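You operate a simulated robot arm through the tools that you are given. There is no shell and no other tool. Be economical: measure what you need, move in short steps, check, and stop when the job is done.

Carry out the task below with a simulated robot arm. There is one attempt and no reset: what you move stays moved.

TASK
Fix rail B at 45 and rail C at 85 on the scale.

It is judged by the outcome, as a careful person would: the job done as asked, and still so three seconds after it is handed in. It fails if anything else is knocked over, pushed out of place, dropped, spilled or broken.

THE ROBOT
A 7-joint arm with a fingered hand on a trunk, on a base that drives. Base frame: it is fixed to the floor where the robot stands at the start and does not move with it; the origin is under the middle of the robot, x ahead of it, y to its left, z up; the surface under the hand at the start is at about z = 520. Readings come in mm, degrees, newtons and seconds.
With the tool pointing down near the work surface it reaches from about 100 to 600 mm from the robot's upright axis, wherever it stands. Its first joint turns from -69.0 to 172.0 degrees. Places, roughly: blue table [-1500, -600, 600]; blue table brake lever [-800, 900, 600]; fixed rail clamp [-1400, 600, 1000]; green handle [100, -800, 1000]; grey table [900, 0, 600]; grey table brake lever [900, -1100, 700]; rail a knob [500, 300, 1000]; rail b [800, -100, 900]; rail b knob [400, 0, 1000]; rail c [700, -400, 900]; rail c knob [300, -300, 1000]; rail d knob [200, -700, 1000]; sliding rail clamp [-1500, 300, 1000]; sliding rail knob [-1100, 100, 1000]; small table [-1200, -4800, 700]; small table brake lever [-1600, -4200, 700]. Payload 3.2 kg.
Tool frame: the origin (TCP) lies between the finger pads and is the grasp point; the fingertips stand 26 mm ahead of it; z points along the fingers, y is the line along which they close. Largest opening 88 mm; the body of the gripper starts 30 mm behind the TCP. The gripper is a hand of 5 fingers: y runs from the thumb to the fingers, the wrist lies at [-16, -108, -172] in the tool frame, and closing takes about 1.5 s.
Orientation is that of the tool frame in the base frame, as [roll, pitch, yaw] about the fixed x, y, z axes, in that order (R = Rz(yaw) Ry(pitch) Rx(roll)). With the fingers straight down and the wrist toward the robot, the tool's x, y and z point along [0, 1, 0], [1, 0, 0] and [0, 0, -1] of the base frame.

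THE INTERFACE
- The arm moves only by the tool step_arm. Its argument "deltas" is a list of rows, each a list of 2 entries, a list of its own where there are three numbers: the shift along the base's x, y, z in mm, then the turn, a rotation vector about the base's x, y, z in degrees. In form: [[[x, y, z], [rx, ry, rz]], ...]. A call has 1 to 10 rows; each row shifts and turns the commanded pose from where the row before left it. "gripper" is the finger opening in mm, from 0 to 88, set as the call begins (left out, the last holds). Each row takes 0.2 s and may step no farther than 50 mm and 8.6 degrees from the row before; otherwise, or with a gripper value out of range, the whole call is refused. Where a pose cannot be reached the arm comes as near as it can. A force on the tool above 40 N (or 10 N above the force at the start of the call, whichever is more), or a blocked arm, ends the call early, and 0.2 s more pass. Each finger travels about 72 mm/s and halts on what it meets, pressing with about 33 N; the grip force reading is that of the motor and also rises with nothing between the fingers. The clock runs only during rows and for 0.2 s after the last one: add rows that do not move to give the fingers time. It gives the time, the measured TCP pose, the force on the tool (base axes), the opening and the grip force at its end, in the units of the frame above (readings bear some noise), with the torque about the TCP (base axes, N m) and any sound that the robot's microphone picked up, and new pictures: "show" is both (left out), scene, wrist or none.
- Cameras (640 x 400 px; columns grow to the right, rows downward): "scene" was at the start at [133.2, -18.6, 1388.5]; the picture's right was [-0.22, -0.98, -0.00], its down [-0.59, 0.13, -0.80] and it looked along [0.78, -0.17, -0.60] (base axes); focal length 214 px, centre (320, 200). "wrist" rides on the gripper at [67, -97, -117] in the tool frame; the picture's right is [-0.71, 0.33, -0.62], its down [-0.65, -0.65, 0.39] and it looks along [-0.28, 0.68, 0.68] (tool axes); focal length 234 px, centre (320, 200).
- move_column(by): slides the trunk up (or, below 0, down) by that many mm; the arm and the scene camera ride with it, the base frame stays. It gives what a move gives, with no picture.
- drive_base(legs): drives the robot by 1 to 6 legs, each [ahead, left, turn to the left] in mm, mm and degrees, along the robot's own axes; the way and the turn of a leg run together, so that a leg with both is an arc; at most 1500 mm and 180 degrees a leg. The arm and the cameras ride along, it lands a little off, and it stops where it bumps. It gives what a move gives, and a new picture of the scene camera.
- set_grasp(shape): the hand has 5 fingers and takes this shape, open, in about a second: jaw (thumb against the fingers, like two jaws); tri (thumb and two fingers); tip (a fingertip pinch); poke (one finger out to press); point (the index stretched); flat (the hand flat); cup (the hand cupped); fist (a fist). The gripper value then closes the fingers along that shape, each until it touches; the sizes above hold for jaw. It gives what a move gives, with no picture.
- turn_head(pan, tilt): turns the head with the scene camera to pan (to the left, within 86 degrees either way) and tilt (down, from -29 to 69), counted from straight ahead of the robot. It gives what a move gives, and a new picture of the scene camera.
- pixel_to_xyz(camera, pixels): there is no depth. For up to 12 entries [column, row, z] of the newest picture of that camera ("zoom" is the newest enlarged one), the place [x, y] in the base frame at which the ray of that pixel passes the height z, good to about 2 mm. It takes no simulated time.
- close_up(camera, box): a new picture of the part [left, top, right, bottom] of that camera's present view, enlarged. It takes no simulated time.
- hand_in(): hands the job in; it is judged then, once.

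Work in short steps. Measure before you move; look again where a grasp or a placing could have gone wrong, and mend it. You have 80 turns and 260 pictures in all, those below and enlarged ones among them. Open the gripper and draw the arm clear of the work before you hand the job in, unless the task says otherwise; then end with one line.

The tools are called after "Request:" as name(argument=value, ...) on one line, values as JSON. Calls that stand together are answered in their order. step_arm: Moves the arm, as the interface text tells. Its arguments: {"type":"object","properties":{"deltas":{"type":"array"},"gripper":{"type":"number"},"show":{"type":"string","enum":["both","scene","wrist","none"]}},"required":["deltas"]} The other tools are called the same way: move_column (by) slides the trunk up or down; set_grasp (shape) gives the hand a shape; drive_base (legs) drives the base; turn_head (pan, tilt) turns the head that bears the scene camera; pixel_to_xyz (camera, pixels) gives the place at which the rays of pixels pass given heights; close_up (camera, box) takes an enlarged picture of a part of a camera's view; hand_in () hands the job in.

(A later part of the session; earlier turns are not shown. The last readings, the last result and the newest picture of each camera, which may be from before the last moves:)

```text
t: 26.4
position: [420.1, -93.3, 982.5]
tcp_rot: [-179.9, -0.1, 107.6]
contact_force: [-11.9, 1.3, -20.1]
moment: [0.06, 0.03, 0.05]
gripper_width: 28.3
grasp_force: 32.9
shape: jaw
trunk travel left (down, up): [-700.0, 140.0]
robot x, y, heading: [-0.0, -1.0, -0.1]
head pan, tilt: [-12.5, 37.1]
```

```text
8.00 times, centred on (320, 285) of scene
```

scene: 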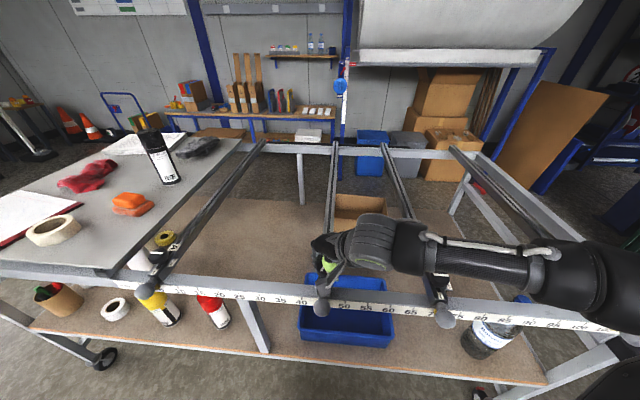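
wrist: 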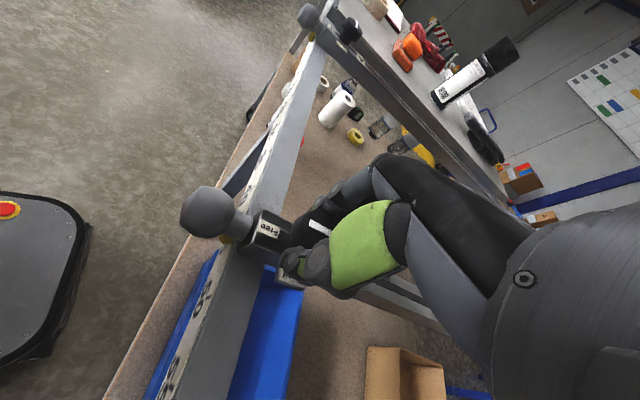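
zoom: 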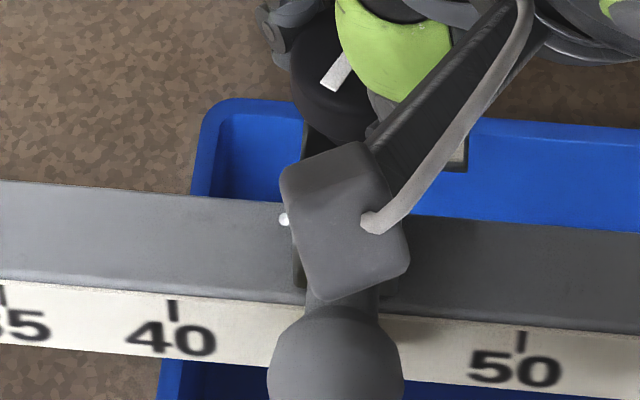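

The knob turns with the hand. I check the rail position from the ball (336,372) against tick 40 (173,310) and tick 50 (521,342).

Request:
pixel_to_xyz(camera="zoom", pixels=[[173, 310, 912], [521, 342, 912], [336, 372, 925], [341, 305, 925]])

```text
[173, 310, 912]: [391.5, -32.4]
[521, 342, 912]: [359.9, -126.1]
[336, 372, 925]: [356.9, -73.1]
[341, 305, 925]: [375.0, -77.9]
```

Within about 0.5 mm of 45. I turn on to the Fixed stop.

Request:
step_arm(deltas=[[[0, 0, 0], [0, 0, -8]], [[0, 0, 0], [0, 0, -8]], [[0, 0, 0], [0, 0, -8]], [[0, 0, 0], [0, 0, -8]], [[0, 0, 0], [0, 0, -8]], [[0, 0, 0], [0, 0, -8]], [[0, 0, 0], [0, 0, -8]], [[0, 0, 0], [0, 0, 0]]])

Request:
close_up(camera="wrist", box=[180, 200, 380, 325])

Request:
close_up(camera="scene", box=[280, 260, 360, 310])

```text
t: 28.2
position: [420.3, -94.2, 981.3]
tcp_rot: [-179.8, 0.0, 51.6]
contact_force: [-9.5, 4.7, -18.7]
moment: [0.02, 0.03, 0.05]
gripper_width: 27.4
grasp_force: 33.2
shape: jaw
trunk travel left (down, up): [-700.0, 140.0]
robot x, y, heading: [0.8, -0.1, -0.3]
head pan, tilt: [-12.5, 37.1]
```

scene: 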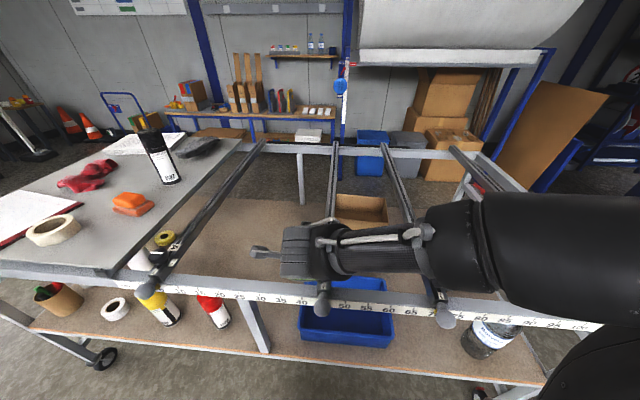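
wrist: 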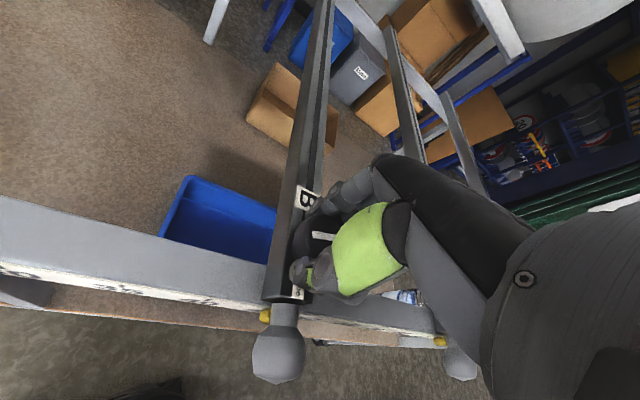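

```text
3.20 times, centred on (280, 262) of wrist
```

zoom: 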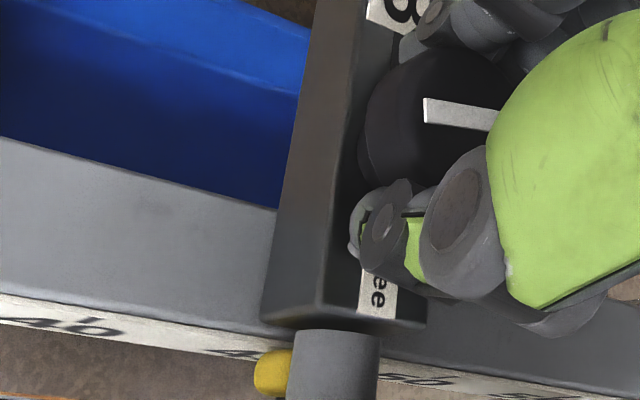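

```text
8.00 times, centred on (320, 285) of scene
```

zoom: 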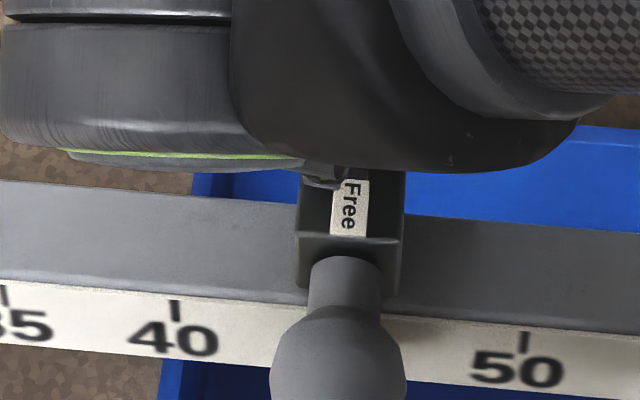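

The line is nearly crosswise with no stop torque yet, so I turn 28° more.

Request:
step_arm(deltas=[[[0, 0, 0], [0, 0, -7]], [[0, 0, 0], [0, 0, -7]], [[0, 0, 0], [0, 0, -7]], [[0, 0, 0], [0, 0, -7]]])

Request:
close_up(camera="wrist", box=[180, 200, 380, 325])

Request:
close_up(camera="scene", box=[280, 260, 360, 310])

```text
t: 29.2
position: [421.9, -91.2, 980.8]
tcp_rot: [-180.0, 0.2, 23.7]
contact_force: [-3.0, 7.4, -20.8]
moment: [0.07, -0.18, 0.4]
gripper_width: 24.4
grasp_force: 32.8
shape: jaw
trunk travel left (down, up): [-700.0, 140.0]
robot x, y, heading: [1.3, 0.4, 0.1]
head pan, tilt: [-12.5, 37.1]
```

scene: 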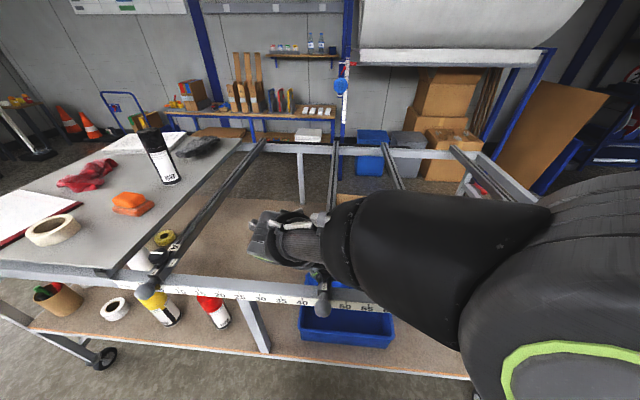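
wrist: 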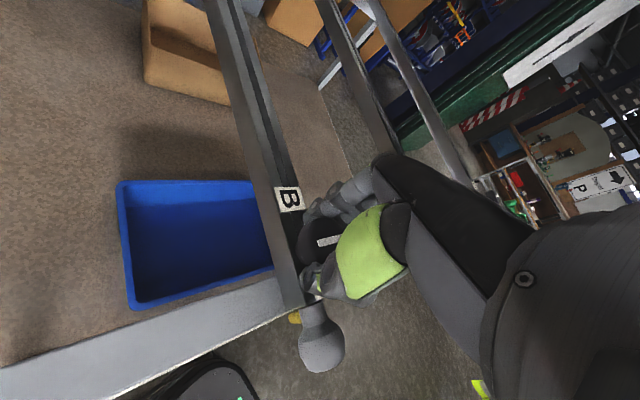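

```text
3.20 times, centred on (280, 262) of wrist
```

zoom: 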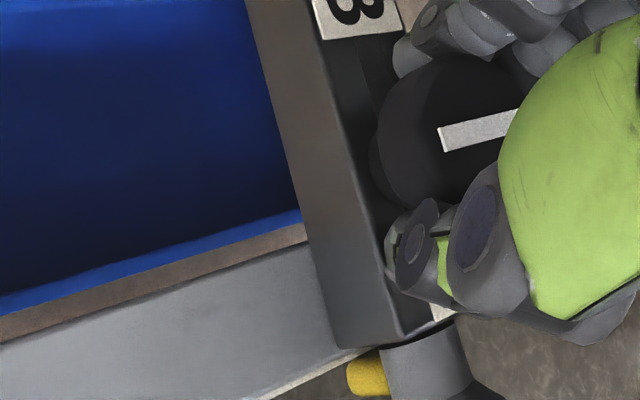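

```text
8.00 times, centred on (320, 285) of scene
```

zoom: 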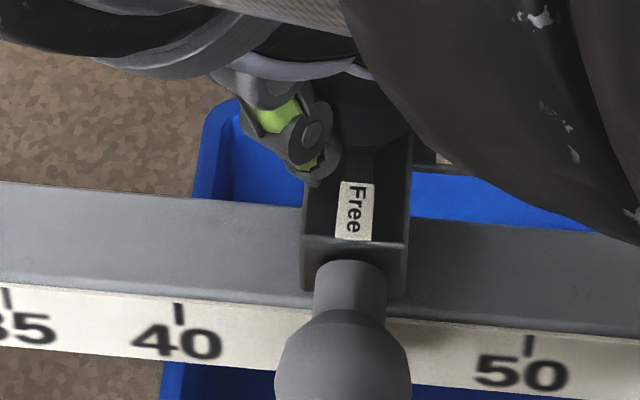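

The line is crosswise and torque 0.4 shows the Fixed stop. I release and lift clear, then remeasure B.

Request:
step_arm(deltas=[[[0, 0, 0], [0, 0, 0]], [[0, 0, 0], [0, 0, 0]], [[0, 0, 0], [0, 0, 0]], [[0, 0, 0], [0, 0, 0]], [[0, 0, 0], [0, 0, 0]], [[0, 0, 25], [0, 0, 0]], [[0, 0, 25], [0, 0, 4]], [[0, 0, 30], [0, 0, 8]], [[0, 0, 30], [0, 0, 8]], [[0, 0, 30], [0, 0, 8]]], gripper=88)

Request:
close_up(camera="scene", box=[270, 250, 366, 310])

Request:
close_up(camera="wrist", box=[180, 200, 380, 325])

```text
t: 31.4
position: [420.1, -96.0, 1123.7]
tcp_rot: [180.0, -0.1, 51.8]
contact_force: [1.1, -1.1, -0.4]
moment: [-0.04, -0.03, 0.0]
gripper_width: 87.9
grasp_force: 0.0
shape: jaw
trunk travel left (down, up): [-700.0, 140.0]
robot x, y, heading: [-1.5, -0.4, 0.2]
head pan, tilt: [-12.5, 37.1]
```

scene: 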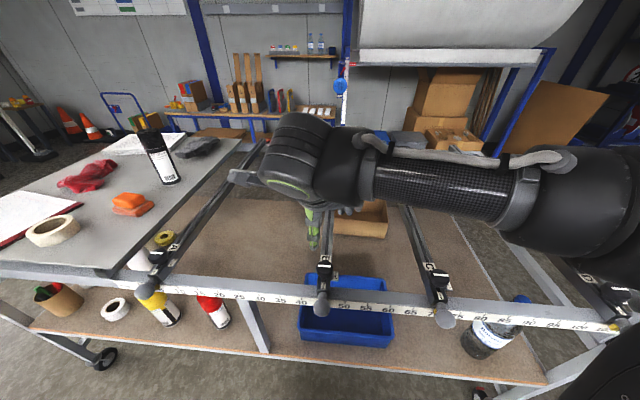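
wrist: 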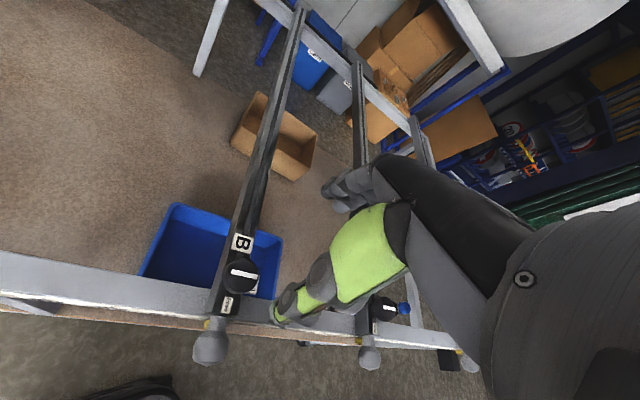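

```text
6.67 times, centred on (318, 280) of scene
```

zoom: 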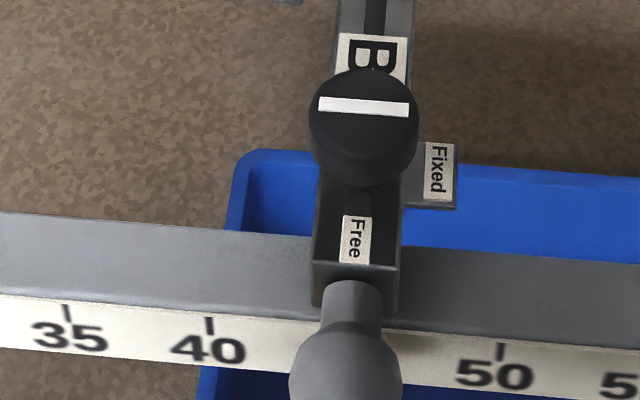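

```text
3.20 times, centred on (280, 262) of wrist
```

zoom: 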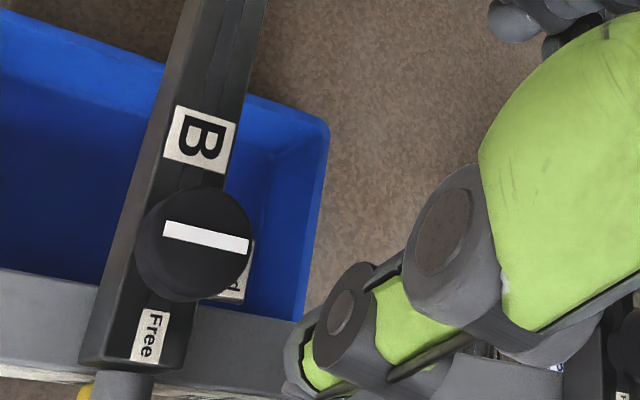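

B's line points at Fixed. I measure its position from scene pixels, to be precise.

Request:
pixel_to_xyz(camera="scene", pixels=[[279.9, 296.8, 912], [301.35, 298.75, 912], [345, 302.65, 912], [322.8, 295.75, 925], [321.8, 305.5, 925], [324.45, 265.75, 977], [316.65, 289.3, 948], [329.7, 290.2, 948]])

```text
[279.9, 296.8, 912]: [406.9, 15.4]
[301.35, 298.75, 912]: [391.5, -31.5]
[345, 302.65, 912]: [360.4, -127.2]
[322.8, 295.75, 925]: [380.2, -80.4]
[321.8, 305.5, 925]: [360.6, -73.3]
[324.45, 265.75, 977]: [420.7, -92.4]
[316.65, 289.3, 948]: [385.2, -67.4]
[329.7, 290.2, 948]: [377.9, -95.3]
```

B is about 0.6 mm from 45. I check that the yellow pointer itself agrees using the wrist view near (207,323).

Request:
close_up(camera="wrist", box=[140, 290, 300, 390])

Request:
close_up(camera="wrist", box=[300, 290, 500, 400])

```text
4.00 times, centred on (220, 340) of wrist
```

zoom: 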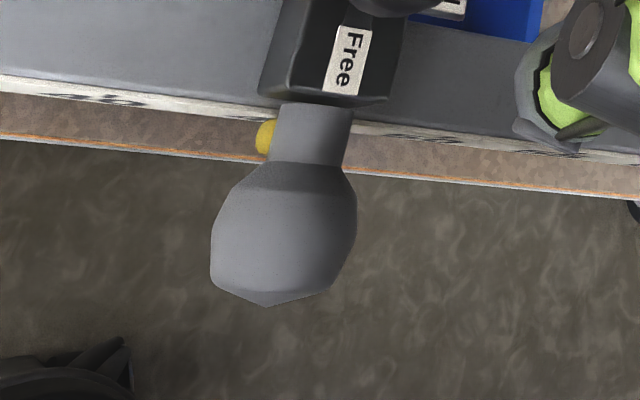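

```text
3.20 times, centred on (400, 345) of wrist
```

zoom: 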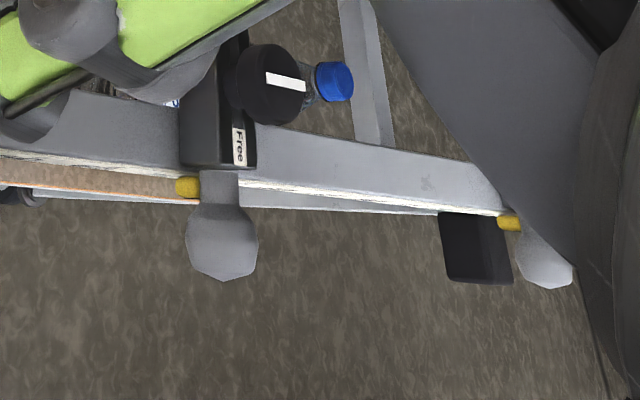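

I locate the pointer from wrist px (206.5,324) at plausible heights.

Request:
pixel_to_xyz(camera="wrist", pixels=[[206.5, 324.3, 890], [206.5, 324.3, 900], [206.5, 324.3, 910], [218, 324, 925]])

```text
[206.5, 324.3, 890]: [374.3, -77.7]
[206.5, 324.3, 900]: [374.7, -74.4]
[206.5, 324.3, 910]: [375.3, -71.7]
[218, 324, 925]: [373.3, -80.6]
```

B is good. Next is C: I'll shift the base right along the bar, but first look to the right for obstacles.

Request:
turn_head(pan=-80, tilt=45)

```text
t: 32.8
position: [420.6, -94.3, 1121.3]
tcp_rot: [-180.0, 0.0, 51.6]
contact_force: [-0.2, -0.5, 0.2]
moment: [-0.02, 0.02, 0.0]
gripper_width: 87.9
grasp_force: 0.2
shape: jaw
trunk travel left (down, up): [-700.0, 140.0]
robot x, y, heading: [-0.5, -2.2, -0.1]
head pan, tilt: [-80.0, 45.0]
```

scene: 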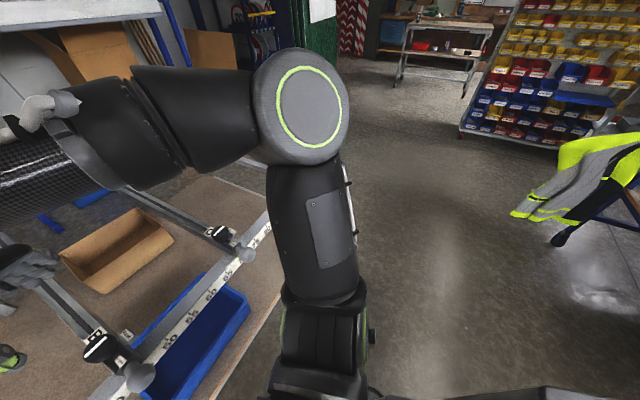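

The floor on the right is clear. I drive back 90 and right 300 and restore the head.

Request:
drive_base(legs=[[-90, -300, 0]])

Request:
turn_head(pan=-12.5, tilt=37.1)

Request:
close_up(camera="scene", box=[240, 230, 400, 330])

```text
t: 34.9
position: [332.3, -393.8, 1122.7]
tcp_rot: [-180.0, -0.1, 51.9]
contact_force: [-0.2, -0.8, 0.5]
moment: [-0.01, 0.01, -0.06]
gripper_width: 87.7
grasp_force: 0.0
shape: jaw
trunk travel left (down, up): [-700.0, 140.0]
robot x, y, heading: [-91.3, -298.1, 0.3]
head pan, tilt: [-80.0, 45.0]
```

scene: 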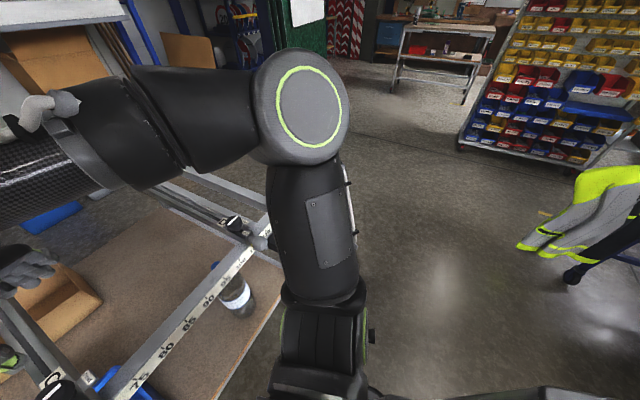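

```text
t: 36.3
position: [330.7, -393.7, 1122.3]
tcp_rot: [180.0, -0.1, 51.8]
contact_force: [-0.2, 0.0, 0.2]
moment: [-0.07, -0.01, 0.02]
gripper_width: 87.7
grasp_force: 0.0
shape: jaw
trunk travel left (down, up): [-700.0, 140.0]
robot x, y, heading: [-89.7, -301.7, 0.1]
head pan, tilt: [-12.5, 37.1]
```

scene: 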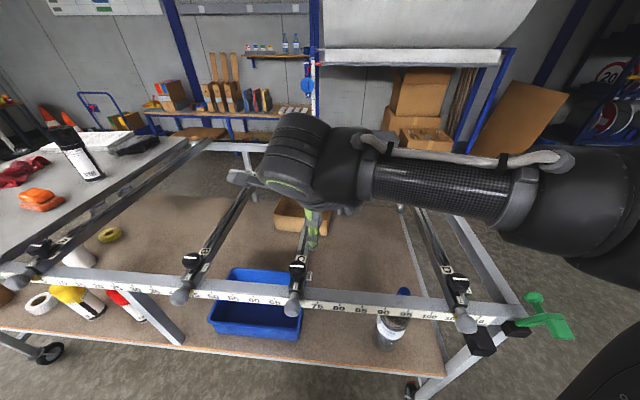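

```text
4.00 times, centred on (320, 280) of scene
```

zoom: 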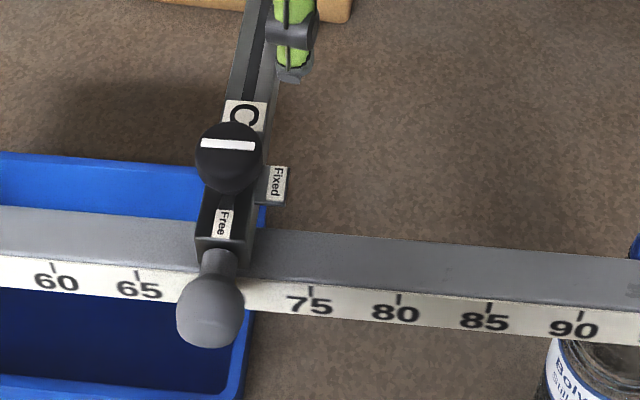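

I locate knob C's mark at zoom (228,145), and ticks 80 and 90 as references.

Request:
pixel_to_xyz(camera="zoom", pixels=[[228, 145, 977], [202, 144, 977], [254, 146, 977], [398, 302, 912], [578, 319, 912]])

```text
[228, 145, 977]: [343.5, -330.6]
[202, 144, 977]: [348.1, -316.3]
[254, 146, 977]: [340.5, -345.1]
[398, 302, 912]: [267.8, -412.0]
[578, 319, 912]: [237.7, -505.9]
```

Knob C is at (343.5,-330.6). I move over it at z≈1022, yaw ~46, checking with the wrist view.

Request:
step_arm(deltas=[[[6, 31, -20], [0, 0, -3]], [[6.5, 32, -20], [0, 0, -3]], [[0, 0, -30], [0, 0, 0]], [[0, 0, -30], [0, 0, 0]], [[0, 0, 0], [0, 0, 0]]], show="wrist")

Request:
close_up(camera="wrist", box=[180, 200, 380, 325])

```text
t: 37.5
position: [345.3, -331.7, 1020.7]
tcp_rot: [-179.9, -0.1, 45.8]
contact_force: [-0.5, -0.2, 0.5]
moment: [0.0, 0.01, 0.01]
gripper_width: 87.6
grasp_force: 0.0
shape: jaw
trunk travel left (down, up): [-700.0, 140.0]
robot x, y, heading: [-90.0, -301.0, 0.0]
head pan, tilt: [-12.5, 37.1]
```

wrist: 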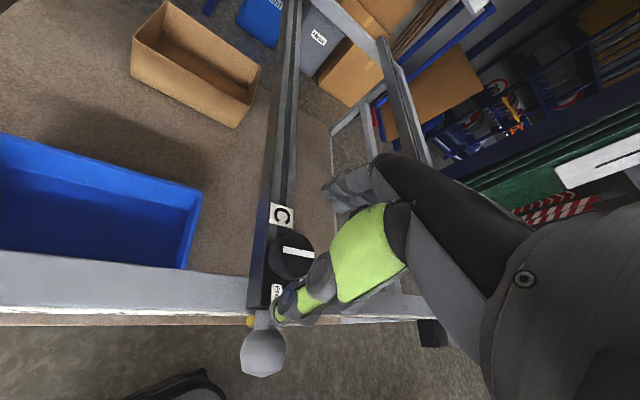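

```text
3.20 times, centred on (280, 262) of wrist
```

zoom: 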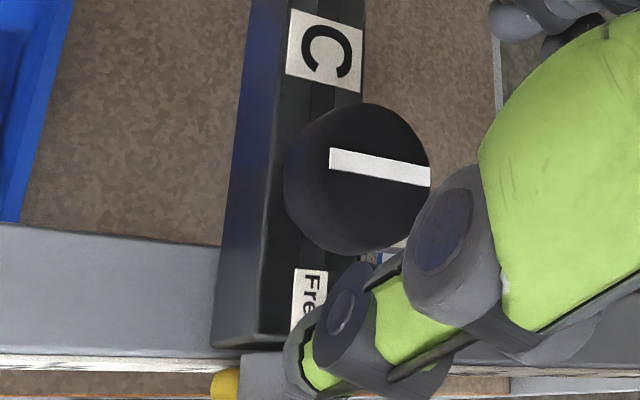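

Same geometry as B. I descend to z≈981 and close.

Request:
step_arm(deltas=[[[-1, 1, -13], [0, 0, 0]], [[0, 0, -13], [0, 0, 0]], [[0, 0, -13], [0, 0, 0]], [[0, 0, 0], [0, 0, 0]]], show="none")

Request:
step_arm(deltas=[[[0, 0, 0], [0, 0, 0]], [[0, 0, 0], [0, 0, 0]], [[0, 0, 0], [0, 0, 0]], [[0, 0, 0], [0, 0, 0]], [[0, 0, 0], [0, 0, 0]], [[0, 0, 0], [0, 0, 0]], [[0, 0, 0], [0, 0, 0]], [[0, 0, 0], [0, 0, 0]]], gripper=0, show="none")

Request:
step_arm(deltas=[[[0, 0, 0], [0, 0, 7.5]], [[0, 0, 0], [0, 0, 7.5]], [[0, 0, 0], [0, 0, 7.5]], [[0, 0, 0], [0, 0, 7.5]], [[0, 0, 0], [0, 0, 7.5]], [[0, 0, 0], [0, 0, 7.5]], [[0, 0, 0], [0, 0, 7.5]], [[0, 0, 0], [0, 0, 7.5]], [[0, 0, 0], [0, 0, 7.5]], [[0, 0, 0], [0, 0, 7.5]]], show="wrist")

Request:
close_up(camera="wrist", box=[180, 200, 380, 325])

```text
t: 38.5
position: [343.5, -330.9, 983.1]
tcp_rot: [180.0, -0.1, 45.7]
contact_force: [0.3, -0.1, 0.1]
moment: [0.02, -0.01, 0.01]
gripper_width: 87.8
grasp_force: 0.1
shape: jaw
trunk travel left (down, up): [-700.0, 140.0]
robot x, y, heading: [-87.0, -301.2, -0.0]
head pan, tilt: [-12.5, 37.1]
```

```text
t: 40.3
position: [344.0, -329.4, 982.1]
tcp_rot: [-179.9, 0.0, 45.8]
contact_force: [-6.0, 2.8, -12.0]
moment: [0.06, -0.01, 0.0]
gripper_width: 29.4
grasp_force: 33.0
shape: jaw
trunk travel left (down, up): [-700.0, 140.0]
robot x, y, heading: [-90.2, -301.3, 0.2]
head pan, tilt: [-12.5, 37.1]
```

```text
t: 42.5
position: [341.6, -329.6, 982.4]
tcp_rot: [-179.9, -0.1, 120.9]
contact_force: [-10.5, -0.7, -13.6]
moment: [-0.04, 0.12, -0.07]
gripper_width: 28.9
grasp_force: 33.4
shape: jaw
trunk travel left (down, up): [-700.0, 140.0]
robot x, y, heading: [-87.4, -300.8, 0.3]
head pan, tilt: [-12.5, 37.1]
```

wrist: 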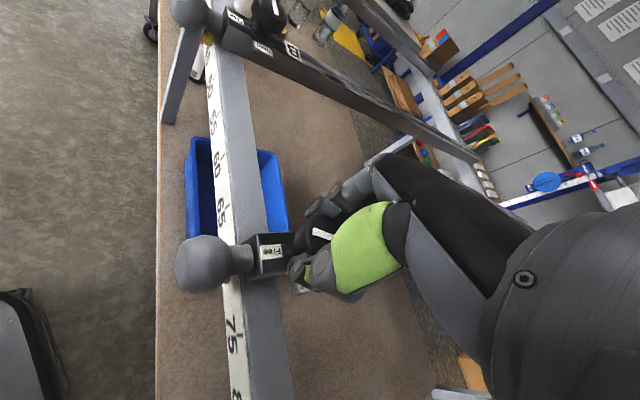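

```text
3.20 times, centred on (280, 262) of wrist
```

zoom: 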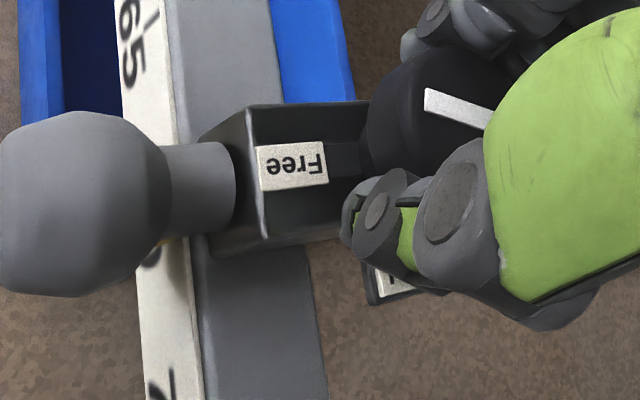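

The knob is following. I turn 30° more to its Free stop.

Request:
step_arm(deltas=[[[0, 0, 0], [0, 0, 7.5]], [[0, 0, 0], [0, 0, 7.5]], [[0, 0, 0], [0, 0, 7.5]], [[0, 0, 0], [0, 0, 7.5]]], show="wrist")

Request:
close_up(camera="wrist", box=[180, 200, 380, 325])

```text
t: 43.5
position: [343.3, -330.3, 983.6]
tcp_rot: [-179.9, -0.1, 150.9]
contact_force: [-4.7, -1.2, -13.8]
moment: [-0.06, 0.04, -0.33]
gripper_width: 28.8
grasp_force: 33.2
shape: jaw
trunk travel left (down, up): [-700.0, 140.0]
robot x, y, heading: [-89.7, -299.6, -0.1]
head pan, tilt: [-12.5, 37.1]
```

wrist: 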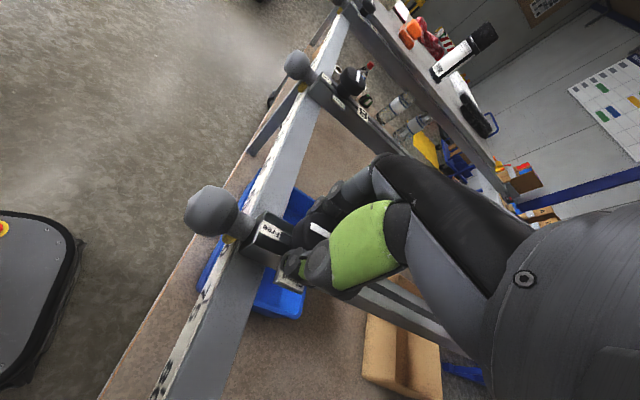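

```text
3.20 times, centred on (280, 262) of wrist
```

zoom: 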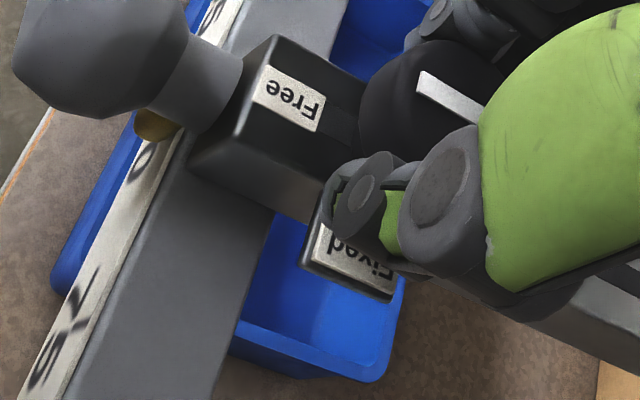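

Stop reached. C must move about 150 mm; I slide 100 mm first, then check.

Request:
step_arm(deltas=[[[-3.05, -9.53, 0], [0, 0, -1]], [[-3.05, -9.53, 0], [0, 0, 0]], [[-3.05, -9.53, 0], [0, 0, 0]], [[-3.05, -9.53, 0], [0, 0, 0]], [[-3.05, -9.53, 0], [0, 0, 0]], [[-3.05, -9.53, 0], [0, 0, 0]], [[-3.05, -9.53, 0], [0, 0, 0]], [[-3.05, -9.53, 0], [0, 0, 0]], [[-3.05, -9.53, 0], [0, 0, 0]], [[-3.05, -9.53, 0], [0, 0, 0]]])

Request:
step_arm(deltas=[[[-3.05, -9.53, 0], [0, 0, 0]], [[-3.05, -9.53, 0], [0, 0, 0]], [[-3.05, -9.53, 0], [0, 0, 0]], [[-3.05, -9.53, 0], [0, 0, 0]], [[-3.05, -9.53, 0], [0, 0, 0]], [[0, 0, 0], [0, 0, 0]]])

Request:
close_up(camera="scene", box=[320, 250, 416, 310])

```text
t: 45.7
position: [313.8, -424.3, 983.5]
tcp_rot: [-179.9, -0.1, 149.8]
contact_force: [-3.7, 4.7, -13.3]
moment: [0.06, 0.01, -0.18]
gripper_width: 29.5
grasp_force: 32.9
shape: jaw
trunk travel left (down, up): [-700.0, 140.0]
robot x, y, heading: [-92.1, -301.2, -0.2]
head pan, tilt: [-12.5, 37.1]
```

scene: 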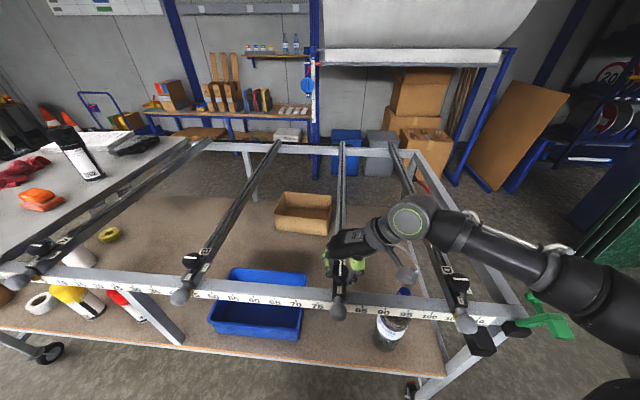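
wrist: 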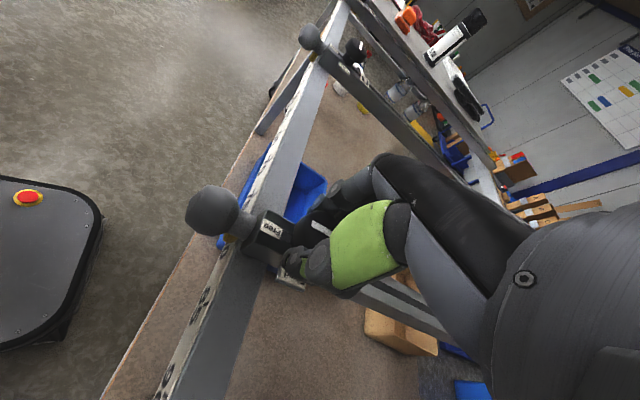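

```text
t: 47.1
position: [298.3, -472.5, 983.7]
tcp_rot: [180.0, -0.1, 149.8]
contact_force: [-7.5, 5.4, -16.6]
moment: [0.03, 0.06, -0.14]
gripper_width: 29.2
grasp_force: 33.4
shape: jaw
trunk travel left (down, up): [-700.0, 140.0]
robot x, y, heading: [-92.2, -300.0, 0.0]
head pan, tilt: [-12.5, 37.1]
```

scene: 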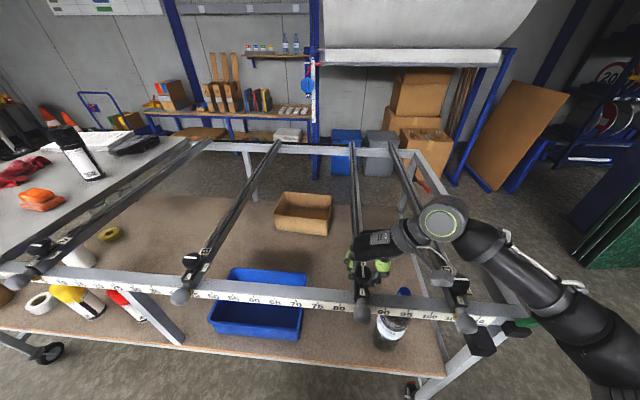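
wrist: 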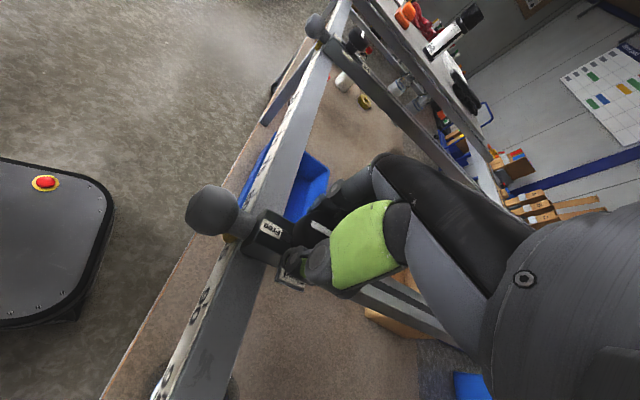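

```text
6.67 times, centred on (368, 280) of scene
```

zoom: 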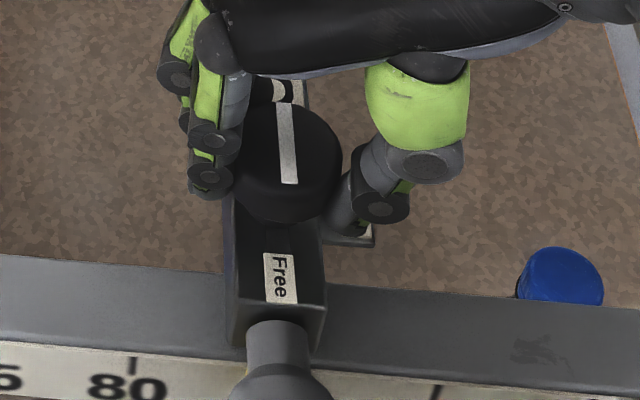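

I measure C with tick 80 (132,366), tick 90 (437,392), neck (278.5,340), block corners (237,304), (327,309) and mark (287,143).

Request:
pixel_to_xyz(camera="zoom", pixels=[[132, 366, 912], [437, 392, 912], [278.5, 340, 925], [237, 304, 948], [327, 309, 948], [287, 143, 977], [280, 278, 948]])

Request:
close_up(camera="scene", box=[312, 270, 408, 330])

```text
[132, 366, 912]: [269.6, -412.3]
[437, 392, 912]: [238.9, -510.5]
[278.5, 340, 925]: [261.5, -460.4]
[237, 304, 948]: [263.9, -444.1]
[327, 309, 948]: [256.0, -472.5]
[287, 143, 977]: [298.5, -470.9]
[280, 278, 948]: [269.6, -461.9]
```

```text
6.67 times, centred on (360, 300) of scene
```

zoom: 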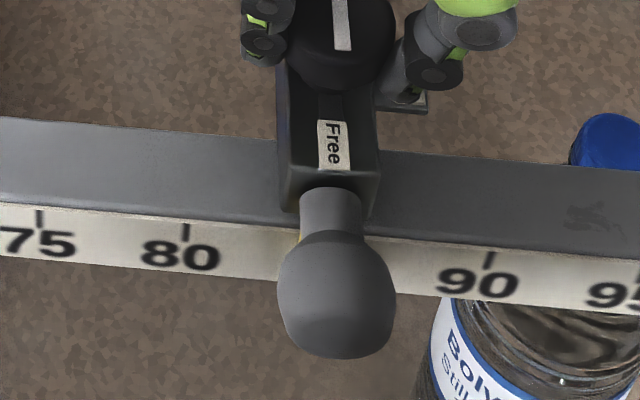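

A better-framed view: ticks 75 (39,218), 80 (186,232), 90 (489,259), neck (331,210), ball (336,293).

Request:
pixel_to_xyz(camera="zoom", pixels=[[39, 218, 912], [186, 232, 912], [489, 259, 912], [331, 210, 925], [336, 293, 925], [335, 145, 948], [342, 22, 977], [280, 171, 948], [380, 180, 948]])

```text
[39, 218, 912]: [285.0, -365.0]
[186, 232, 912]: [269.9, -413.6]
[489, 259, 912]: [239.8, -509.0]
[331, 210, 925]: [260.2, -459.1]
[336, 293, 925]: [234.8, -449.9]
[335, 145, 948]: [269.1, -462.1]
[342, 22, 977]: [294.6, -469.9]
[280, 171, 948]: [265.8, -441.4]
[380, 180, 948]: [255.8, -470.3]
```

C is about 3.7 mm short of 85. I move 3.7 mm further and remeasure.

Request:
step_arm(deltas=[[[-1.1, -3.5, 0], [0, 0, 0]], [[0, 0, 0], [0, 0, 0]]], show="scene")

Request:
close_up(camera="scene", box=[312, 265, 408, 325])

```text
t: 47.7
position: [296.0, -475.1, 983.6]
tcp_rot: [-179.8, 0.0, 149.8]
contact_force: [-6.9, 5.8, -15.8]
moment: [0.03, 0.06, -0.14]
gripper_width: 29.3
grasp_force: 33.4
shape: jaw
trunk travel left (down, up): [-700.0, 140.0]
robot x, y, heading: [-90.9, -302.1, 0.3]
head pan, tilt: [-12.5, 37.1]
```

scene: 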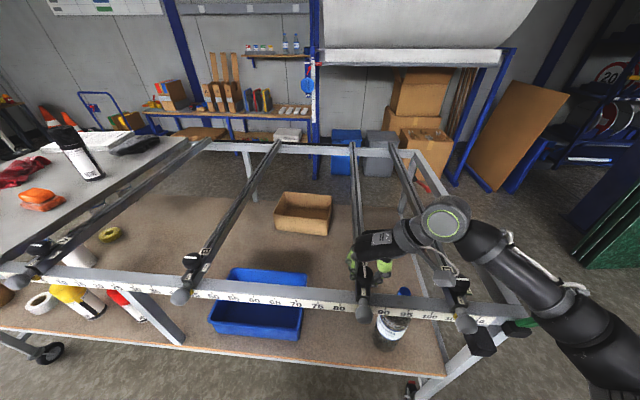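

```text
6.67 times, centred on (360, 295) of scene
```

zoom: 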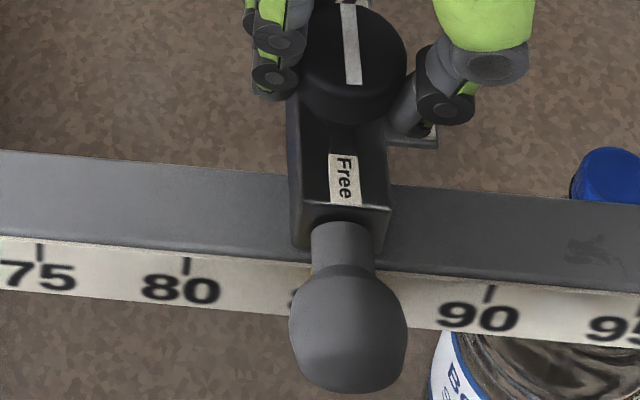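

Request:
pixel_to_xyz(camera="zoom", pixels=[[39, 252, 912], [186, 265, 912], [489, 293, 912], [342, 240, 925], [348, 328, 925], [344, 180, 948], [352, 45, 977]])

```text
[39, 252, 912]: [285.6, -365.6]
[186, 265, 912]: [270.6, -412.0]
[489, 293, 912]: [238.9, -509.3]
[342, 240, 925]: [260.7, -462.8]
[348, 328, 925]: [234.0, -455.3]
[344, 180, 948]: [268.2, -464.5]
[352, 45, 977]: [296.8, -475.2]
```

C is within about 0.2 mm of 85. I now turn the knob toward Fixed, first 75°.

Request:
step_arm(deltas=[[[0, 0, 0], [0, 0, -8]], [[0, 0, 0], [0, 0, -8]], [[0, 0, 0], [0, 0, -8]], [[0, 0, 0], [0, 0, -8]], [[0, 0, 0], [0, 0, -8]], [[0, 0, 0], [0, 0, 0]]], show="scene")

Request:
close_up(camera="scene", box=[312, 265, 408, 325])

```text
t: 49.1
position: [295.5, -474.0, 983.0]
tcp_rot: [-180.0, -0.1, 109.8]
contact_force: [-12.4, 5.9, -16.8]
moment: [0.08, 0.18, 0.04]
gripper_width: 28.7
grasp_force: 32.9
shape: jaw
trunk travel left (down, up): [-700.0, 140.0]
robot x, y, heading: [-91.2, -301.8, -0.2]
head pan, tilt: [-12.5, 37.1]
```

scene: 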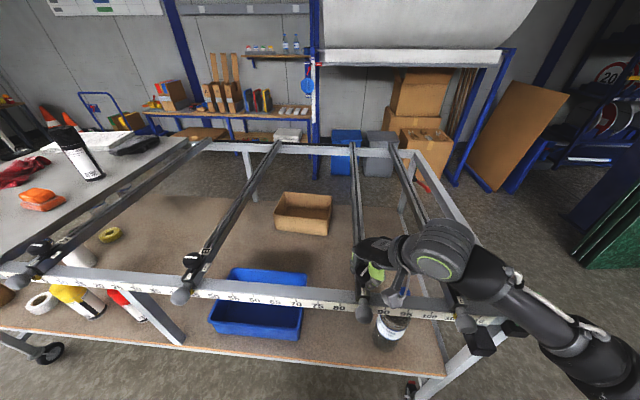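

```text
6.67 times, centred on (360, 295) of scene
```

zoom: 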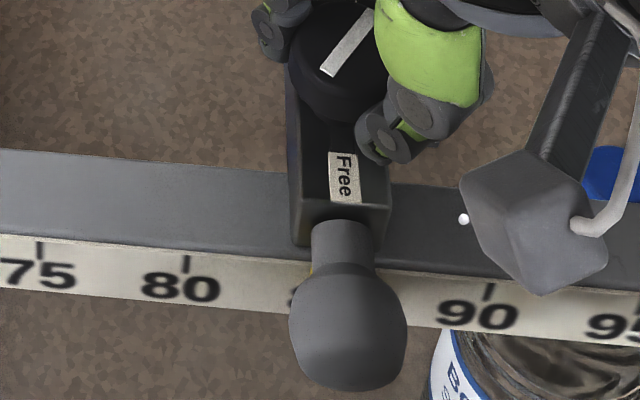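

The rail has not shifted. I turn on to the Fixed stop.

Request:
step_arm(deltas=[[[0, 0, 0], [0, 0, -8]], [[0, 0, 0], [0, 0, -8]], [[0, 0, 0], [0, 0, -8]], [[0, 0, 0], [0, 0, -8]], [[0, 0, 0], [0, 0, -8]], [[0, 0, 0], [0, 0, -8]], [[0, 0, 0], [0, 0, -8]], [[0, 0, 0], [0, 0, -8]], [[0, 0, 0], [0, 0, -8]], [[0, 0, 0], [0, 0, -8]]])

Request:
close_up(camera="scene", box=[312, 265, 408, 325])

Request:
close_up(camera="wrist", box=[180, 200, 380, 325])

```text
t: 51.3
position: [303.1, -472.7, 985.0]
tcp_rot: [-179.9, 0.1, 29.8]
contact_force: [-7.3, 15.1, -24.9]
moment: [0.31, -0.04, 0.28]
gripper_width: 23.8
grasp_force: 33.0
shape: jaw
out of reach, approached as far as the arm can: row 3
trunk travel left (down, up): [-700.0, 140.0]
robot x, y, heading: [-88.2, -301.0, 0.2]
head pan, tilt: [-12.5, 37.1]
```

scene: 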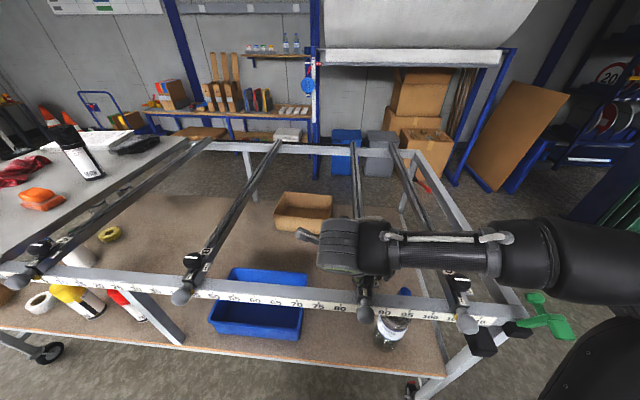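
wrist: 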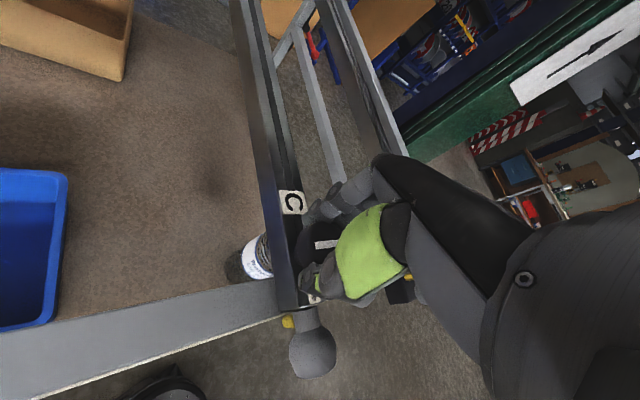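

```text
6.67 times, centred on (360, 295) of scene
```

zoom: 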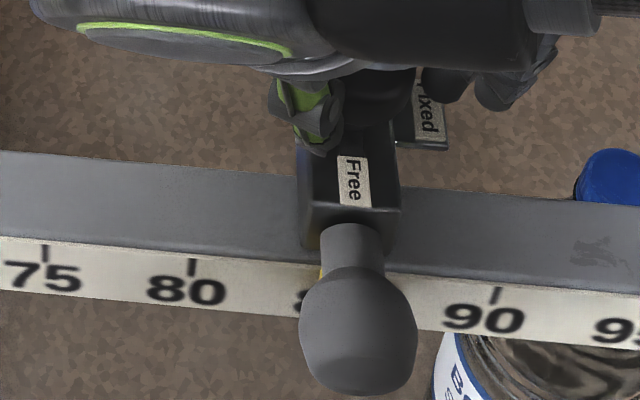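

```text
3.20 times, centred on (280, 262) of wrist
```

zoom: 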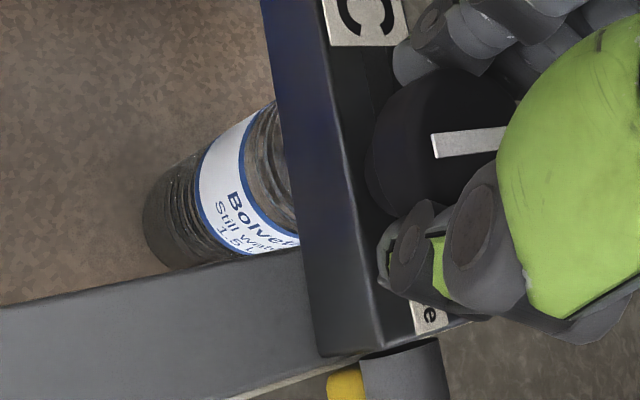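

The line is crosswise at Fixed, but one row was out of reach, and the rail may have shifted slightly. I release, lift and measure C.

Request:
step_arm(deltas=[[[0, 0, 0], [0, 0, 0]], [[0, 0, 0], [0, 0, 0]], [[0, 0, 0], [0, 0, 0]], [[0, 0, 0], [0, 0, 0]], [[0, 0, 0], [0, 0, 0]], [[0, 0, 25], [0, 0, 0]], [[0, 0, 25], [0, 0, 4]], [[0, 0, 30], [0, 0, 8]], [[0, 0, 30], [0, 0, 8]], [[0, 0, 0], [0, 0, 0]]], gripper=88, show="scene")

Request:
close_up(camera="scene", box=[312, 260, 408, 320])

```text
t: 53.5
position: [301.8, -476.5, 1095.3]
tcp_rot: [-180.0, -0.1, 49.9]
contact_force: [-0.1, 1.0, -1.0]
moment: [-0.01, 0.01, 0.0]
gripper_width: 87.8
grasp_force: 0.1
shape: jaw
trunk travel left (down, up): [-700.0, 140.0]
robot x, y, heading: [-88.7, -300.0, 0.3]
head pan, tilt: [-12.5, 37.1]
```

scene: 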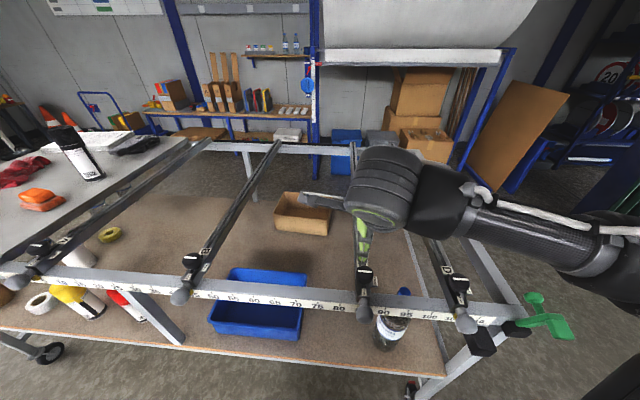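

```text
6.67 times, centred on (360, 290) of scene
```

zoom: 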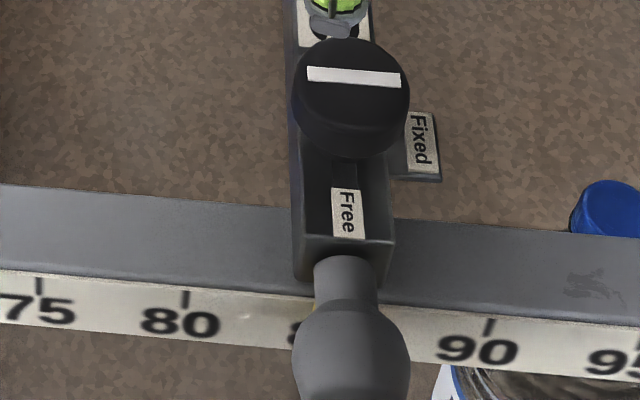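

I measure C again: ticks 75 (39,286), 80 (185,299), 90 (488,327), neck (345,275), ball (351,355), label (347,212), mark (354,77).

Request:
pixel_to_xyz(camera="zoom", pixels=[[39, 286, 912], [185, 299, 912], [488, 327, 912], [345, 275, 925], [351, 358, 925], [347, 212, 948], [354, 77, 977]])

```text
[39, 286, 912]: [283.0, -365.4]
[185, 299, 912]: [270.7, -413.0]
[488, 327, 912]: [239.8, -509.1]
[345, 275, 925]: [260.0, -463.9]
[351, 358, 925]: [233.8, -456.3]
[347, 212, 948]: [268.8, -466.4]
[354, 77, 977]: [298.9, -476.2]
```

C reads about 1 mm past 85, which is close enough. To check both yellow pointers head-on, I raise the arm and back the base off before lowering the camera.

Request:
step_arm(deltas=[[[0, 0, 40], [0, 0, 8]], [[0, 0, 40], [0, 0, 8]], [[0, 0, 40], [0, 0, 8]], [[0, 0, 30], [0, 0, 8]], [[0, -25, 0], [0, 0, 8]], [[0, -25, 0], [0, 0, 0]], [[0, -25, 0], [0, 0, 0]]], show="none")

Request:
drive_base(legs=[[-400, 0, 0]])

```text
t: 55.1
position: [301.0, -554.0, 1245.2]
tcp_rot: [-180.0, -0.2, 89.9]
contact_force: [0.6, -0.1, 0.2]
moment: [0.01, 0.0, 0.02]
gripper_width: 87.9
grasp_force: 0.0
shape: jaw
trunk travel left (down, up): [-700.0, 140.0]
robot x, y, heading: [-86.8, -300.1, 0.0]
head pan, tilt: [-12.5, 37.1]
```

```text
t: 57.6
position: [-97.9, -553.4, 1244.3]
tcp_rot: [180.0, -0.1, 89.5]
contact_force: [-0.1, -0.3, 0.1]
moment: [0.0, 0.0, 0.01]
gripper_width: 87.8
grasp_force: 0.0
shape: jaw
trunk travel left (down, up): [-700.0, 140.0]
robot x, y, heading: [-490.6, -298.9, -0.1]
head pan, tilt: [-12.5, 37.1]
```

scene: 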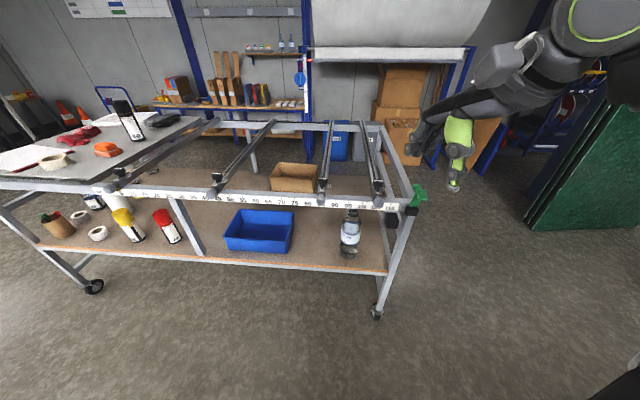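

Clear of the table. I lower the trunk 500 mm so the camera sees the scale head-on.

Request:
move_column(by=-500)

Request:
turn_head(pan=-5, tilt=5)

```text
refused: -500 is not a number from -400 to 400
```

```text
t: 58.5
position: [-98.2, -553.7, 1244.6]
tcp_rot: [180.0, -0.1, 89.5]
contact_force: [0.6, 0.2, 0.2]
moment: [-0.01, -0.01, 0.04]
gripper_width: 87.7
grasp_force: 0.2
shape: jaw
trunk travel left (down, up): [-700.0, 140.0]
robot x, y, heading: [-490.1, -299.5, -0.0]
head pan, tilt: [-5.0, 5.0]
```

scene: 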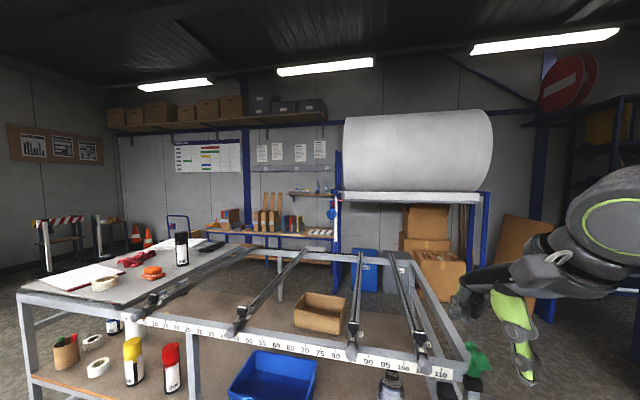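

The limit is 400 per call, so I lower by 400 and then look.

Request:
move_column(by=-400)

Request:
turn_head(pan=-5, tilt=10)

```text
t: 62.4
position: [-98.8, -553.8, 844.0]
tcp_rot: [179.9, -0.1, 89.6]
contact_force: [0.0, -0.5, -0.3]
moment: [-0.01, -0.02, 0.0]
gripper_width: 87.8
grasp_force: 0.1
shape: jaw
trunk travel left (down, up): [-300.0, 540.0]
robot x, y, heading: [-488.2, -299.6, -0.0]
head pan, tilt: [-5.0, 5.0]
```

```text
t: 63.0
position: [-98.0, -553.8, 845.6]
tcp_rot: [179.9, -0.1, 89.6]
contact_force: [0.0, 0.8, 1.3]
moment: [0.01, 0.0, 0.0]
gripper_width: 87.8
grasp_force: 0.1
shape: jaw
trunk travel left (down, up): [-300.0, 540.0]
robot x, y, heading: [-491.1, -297.9, -0.2]
head pan, tilt: [-5.0, 10.0]
```

scene: 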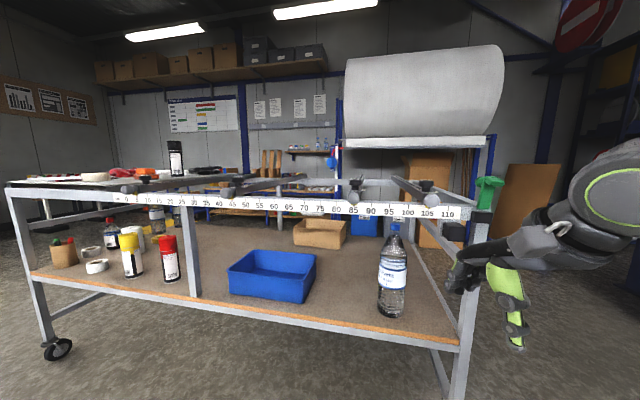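

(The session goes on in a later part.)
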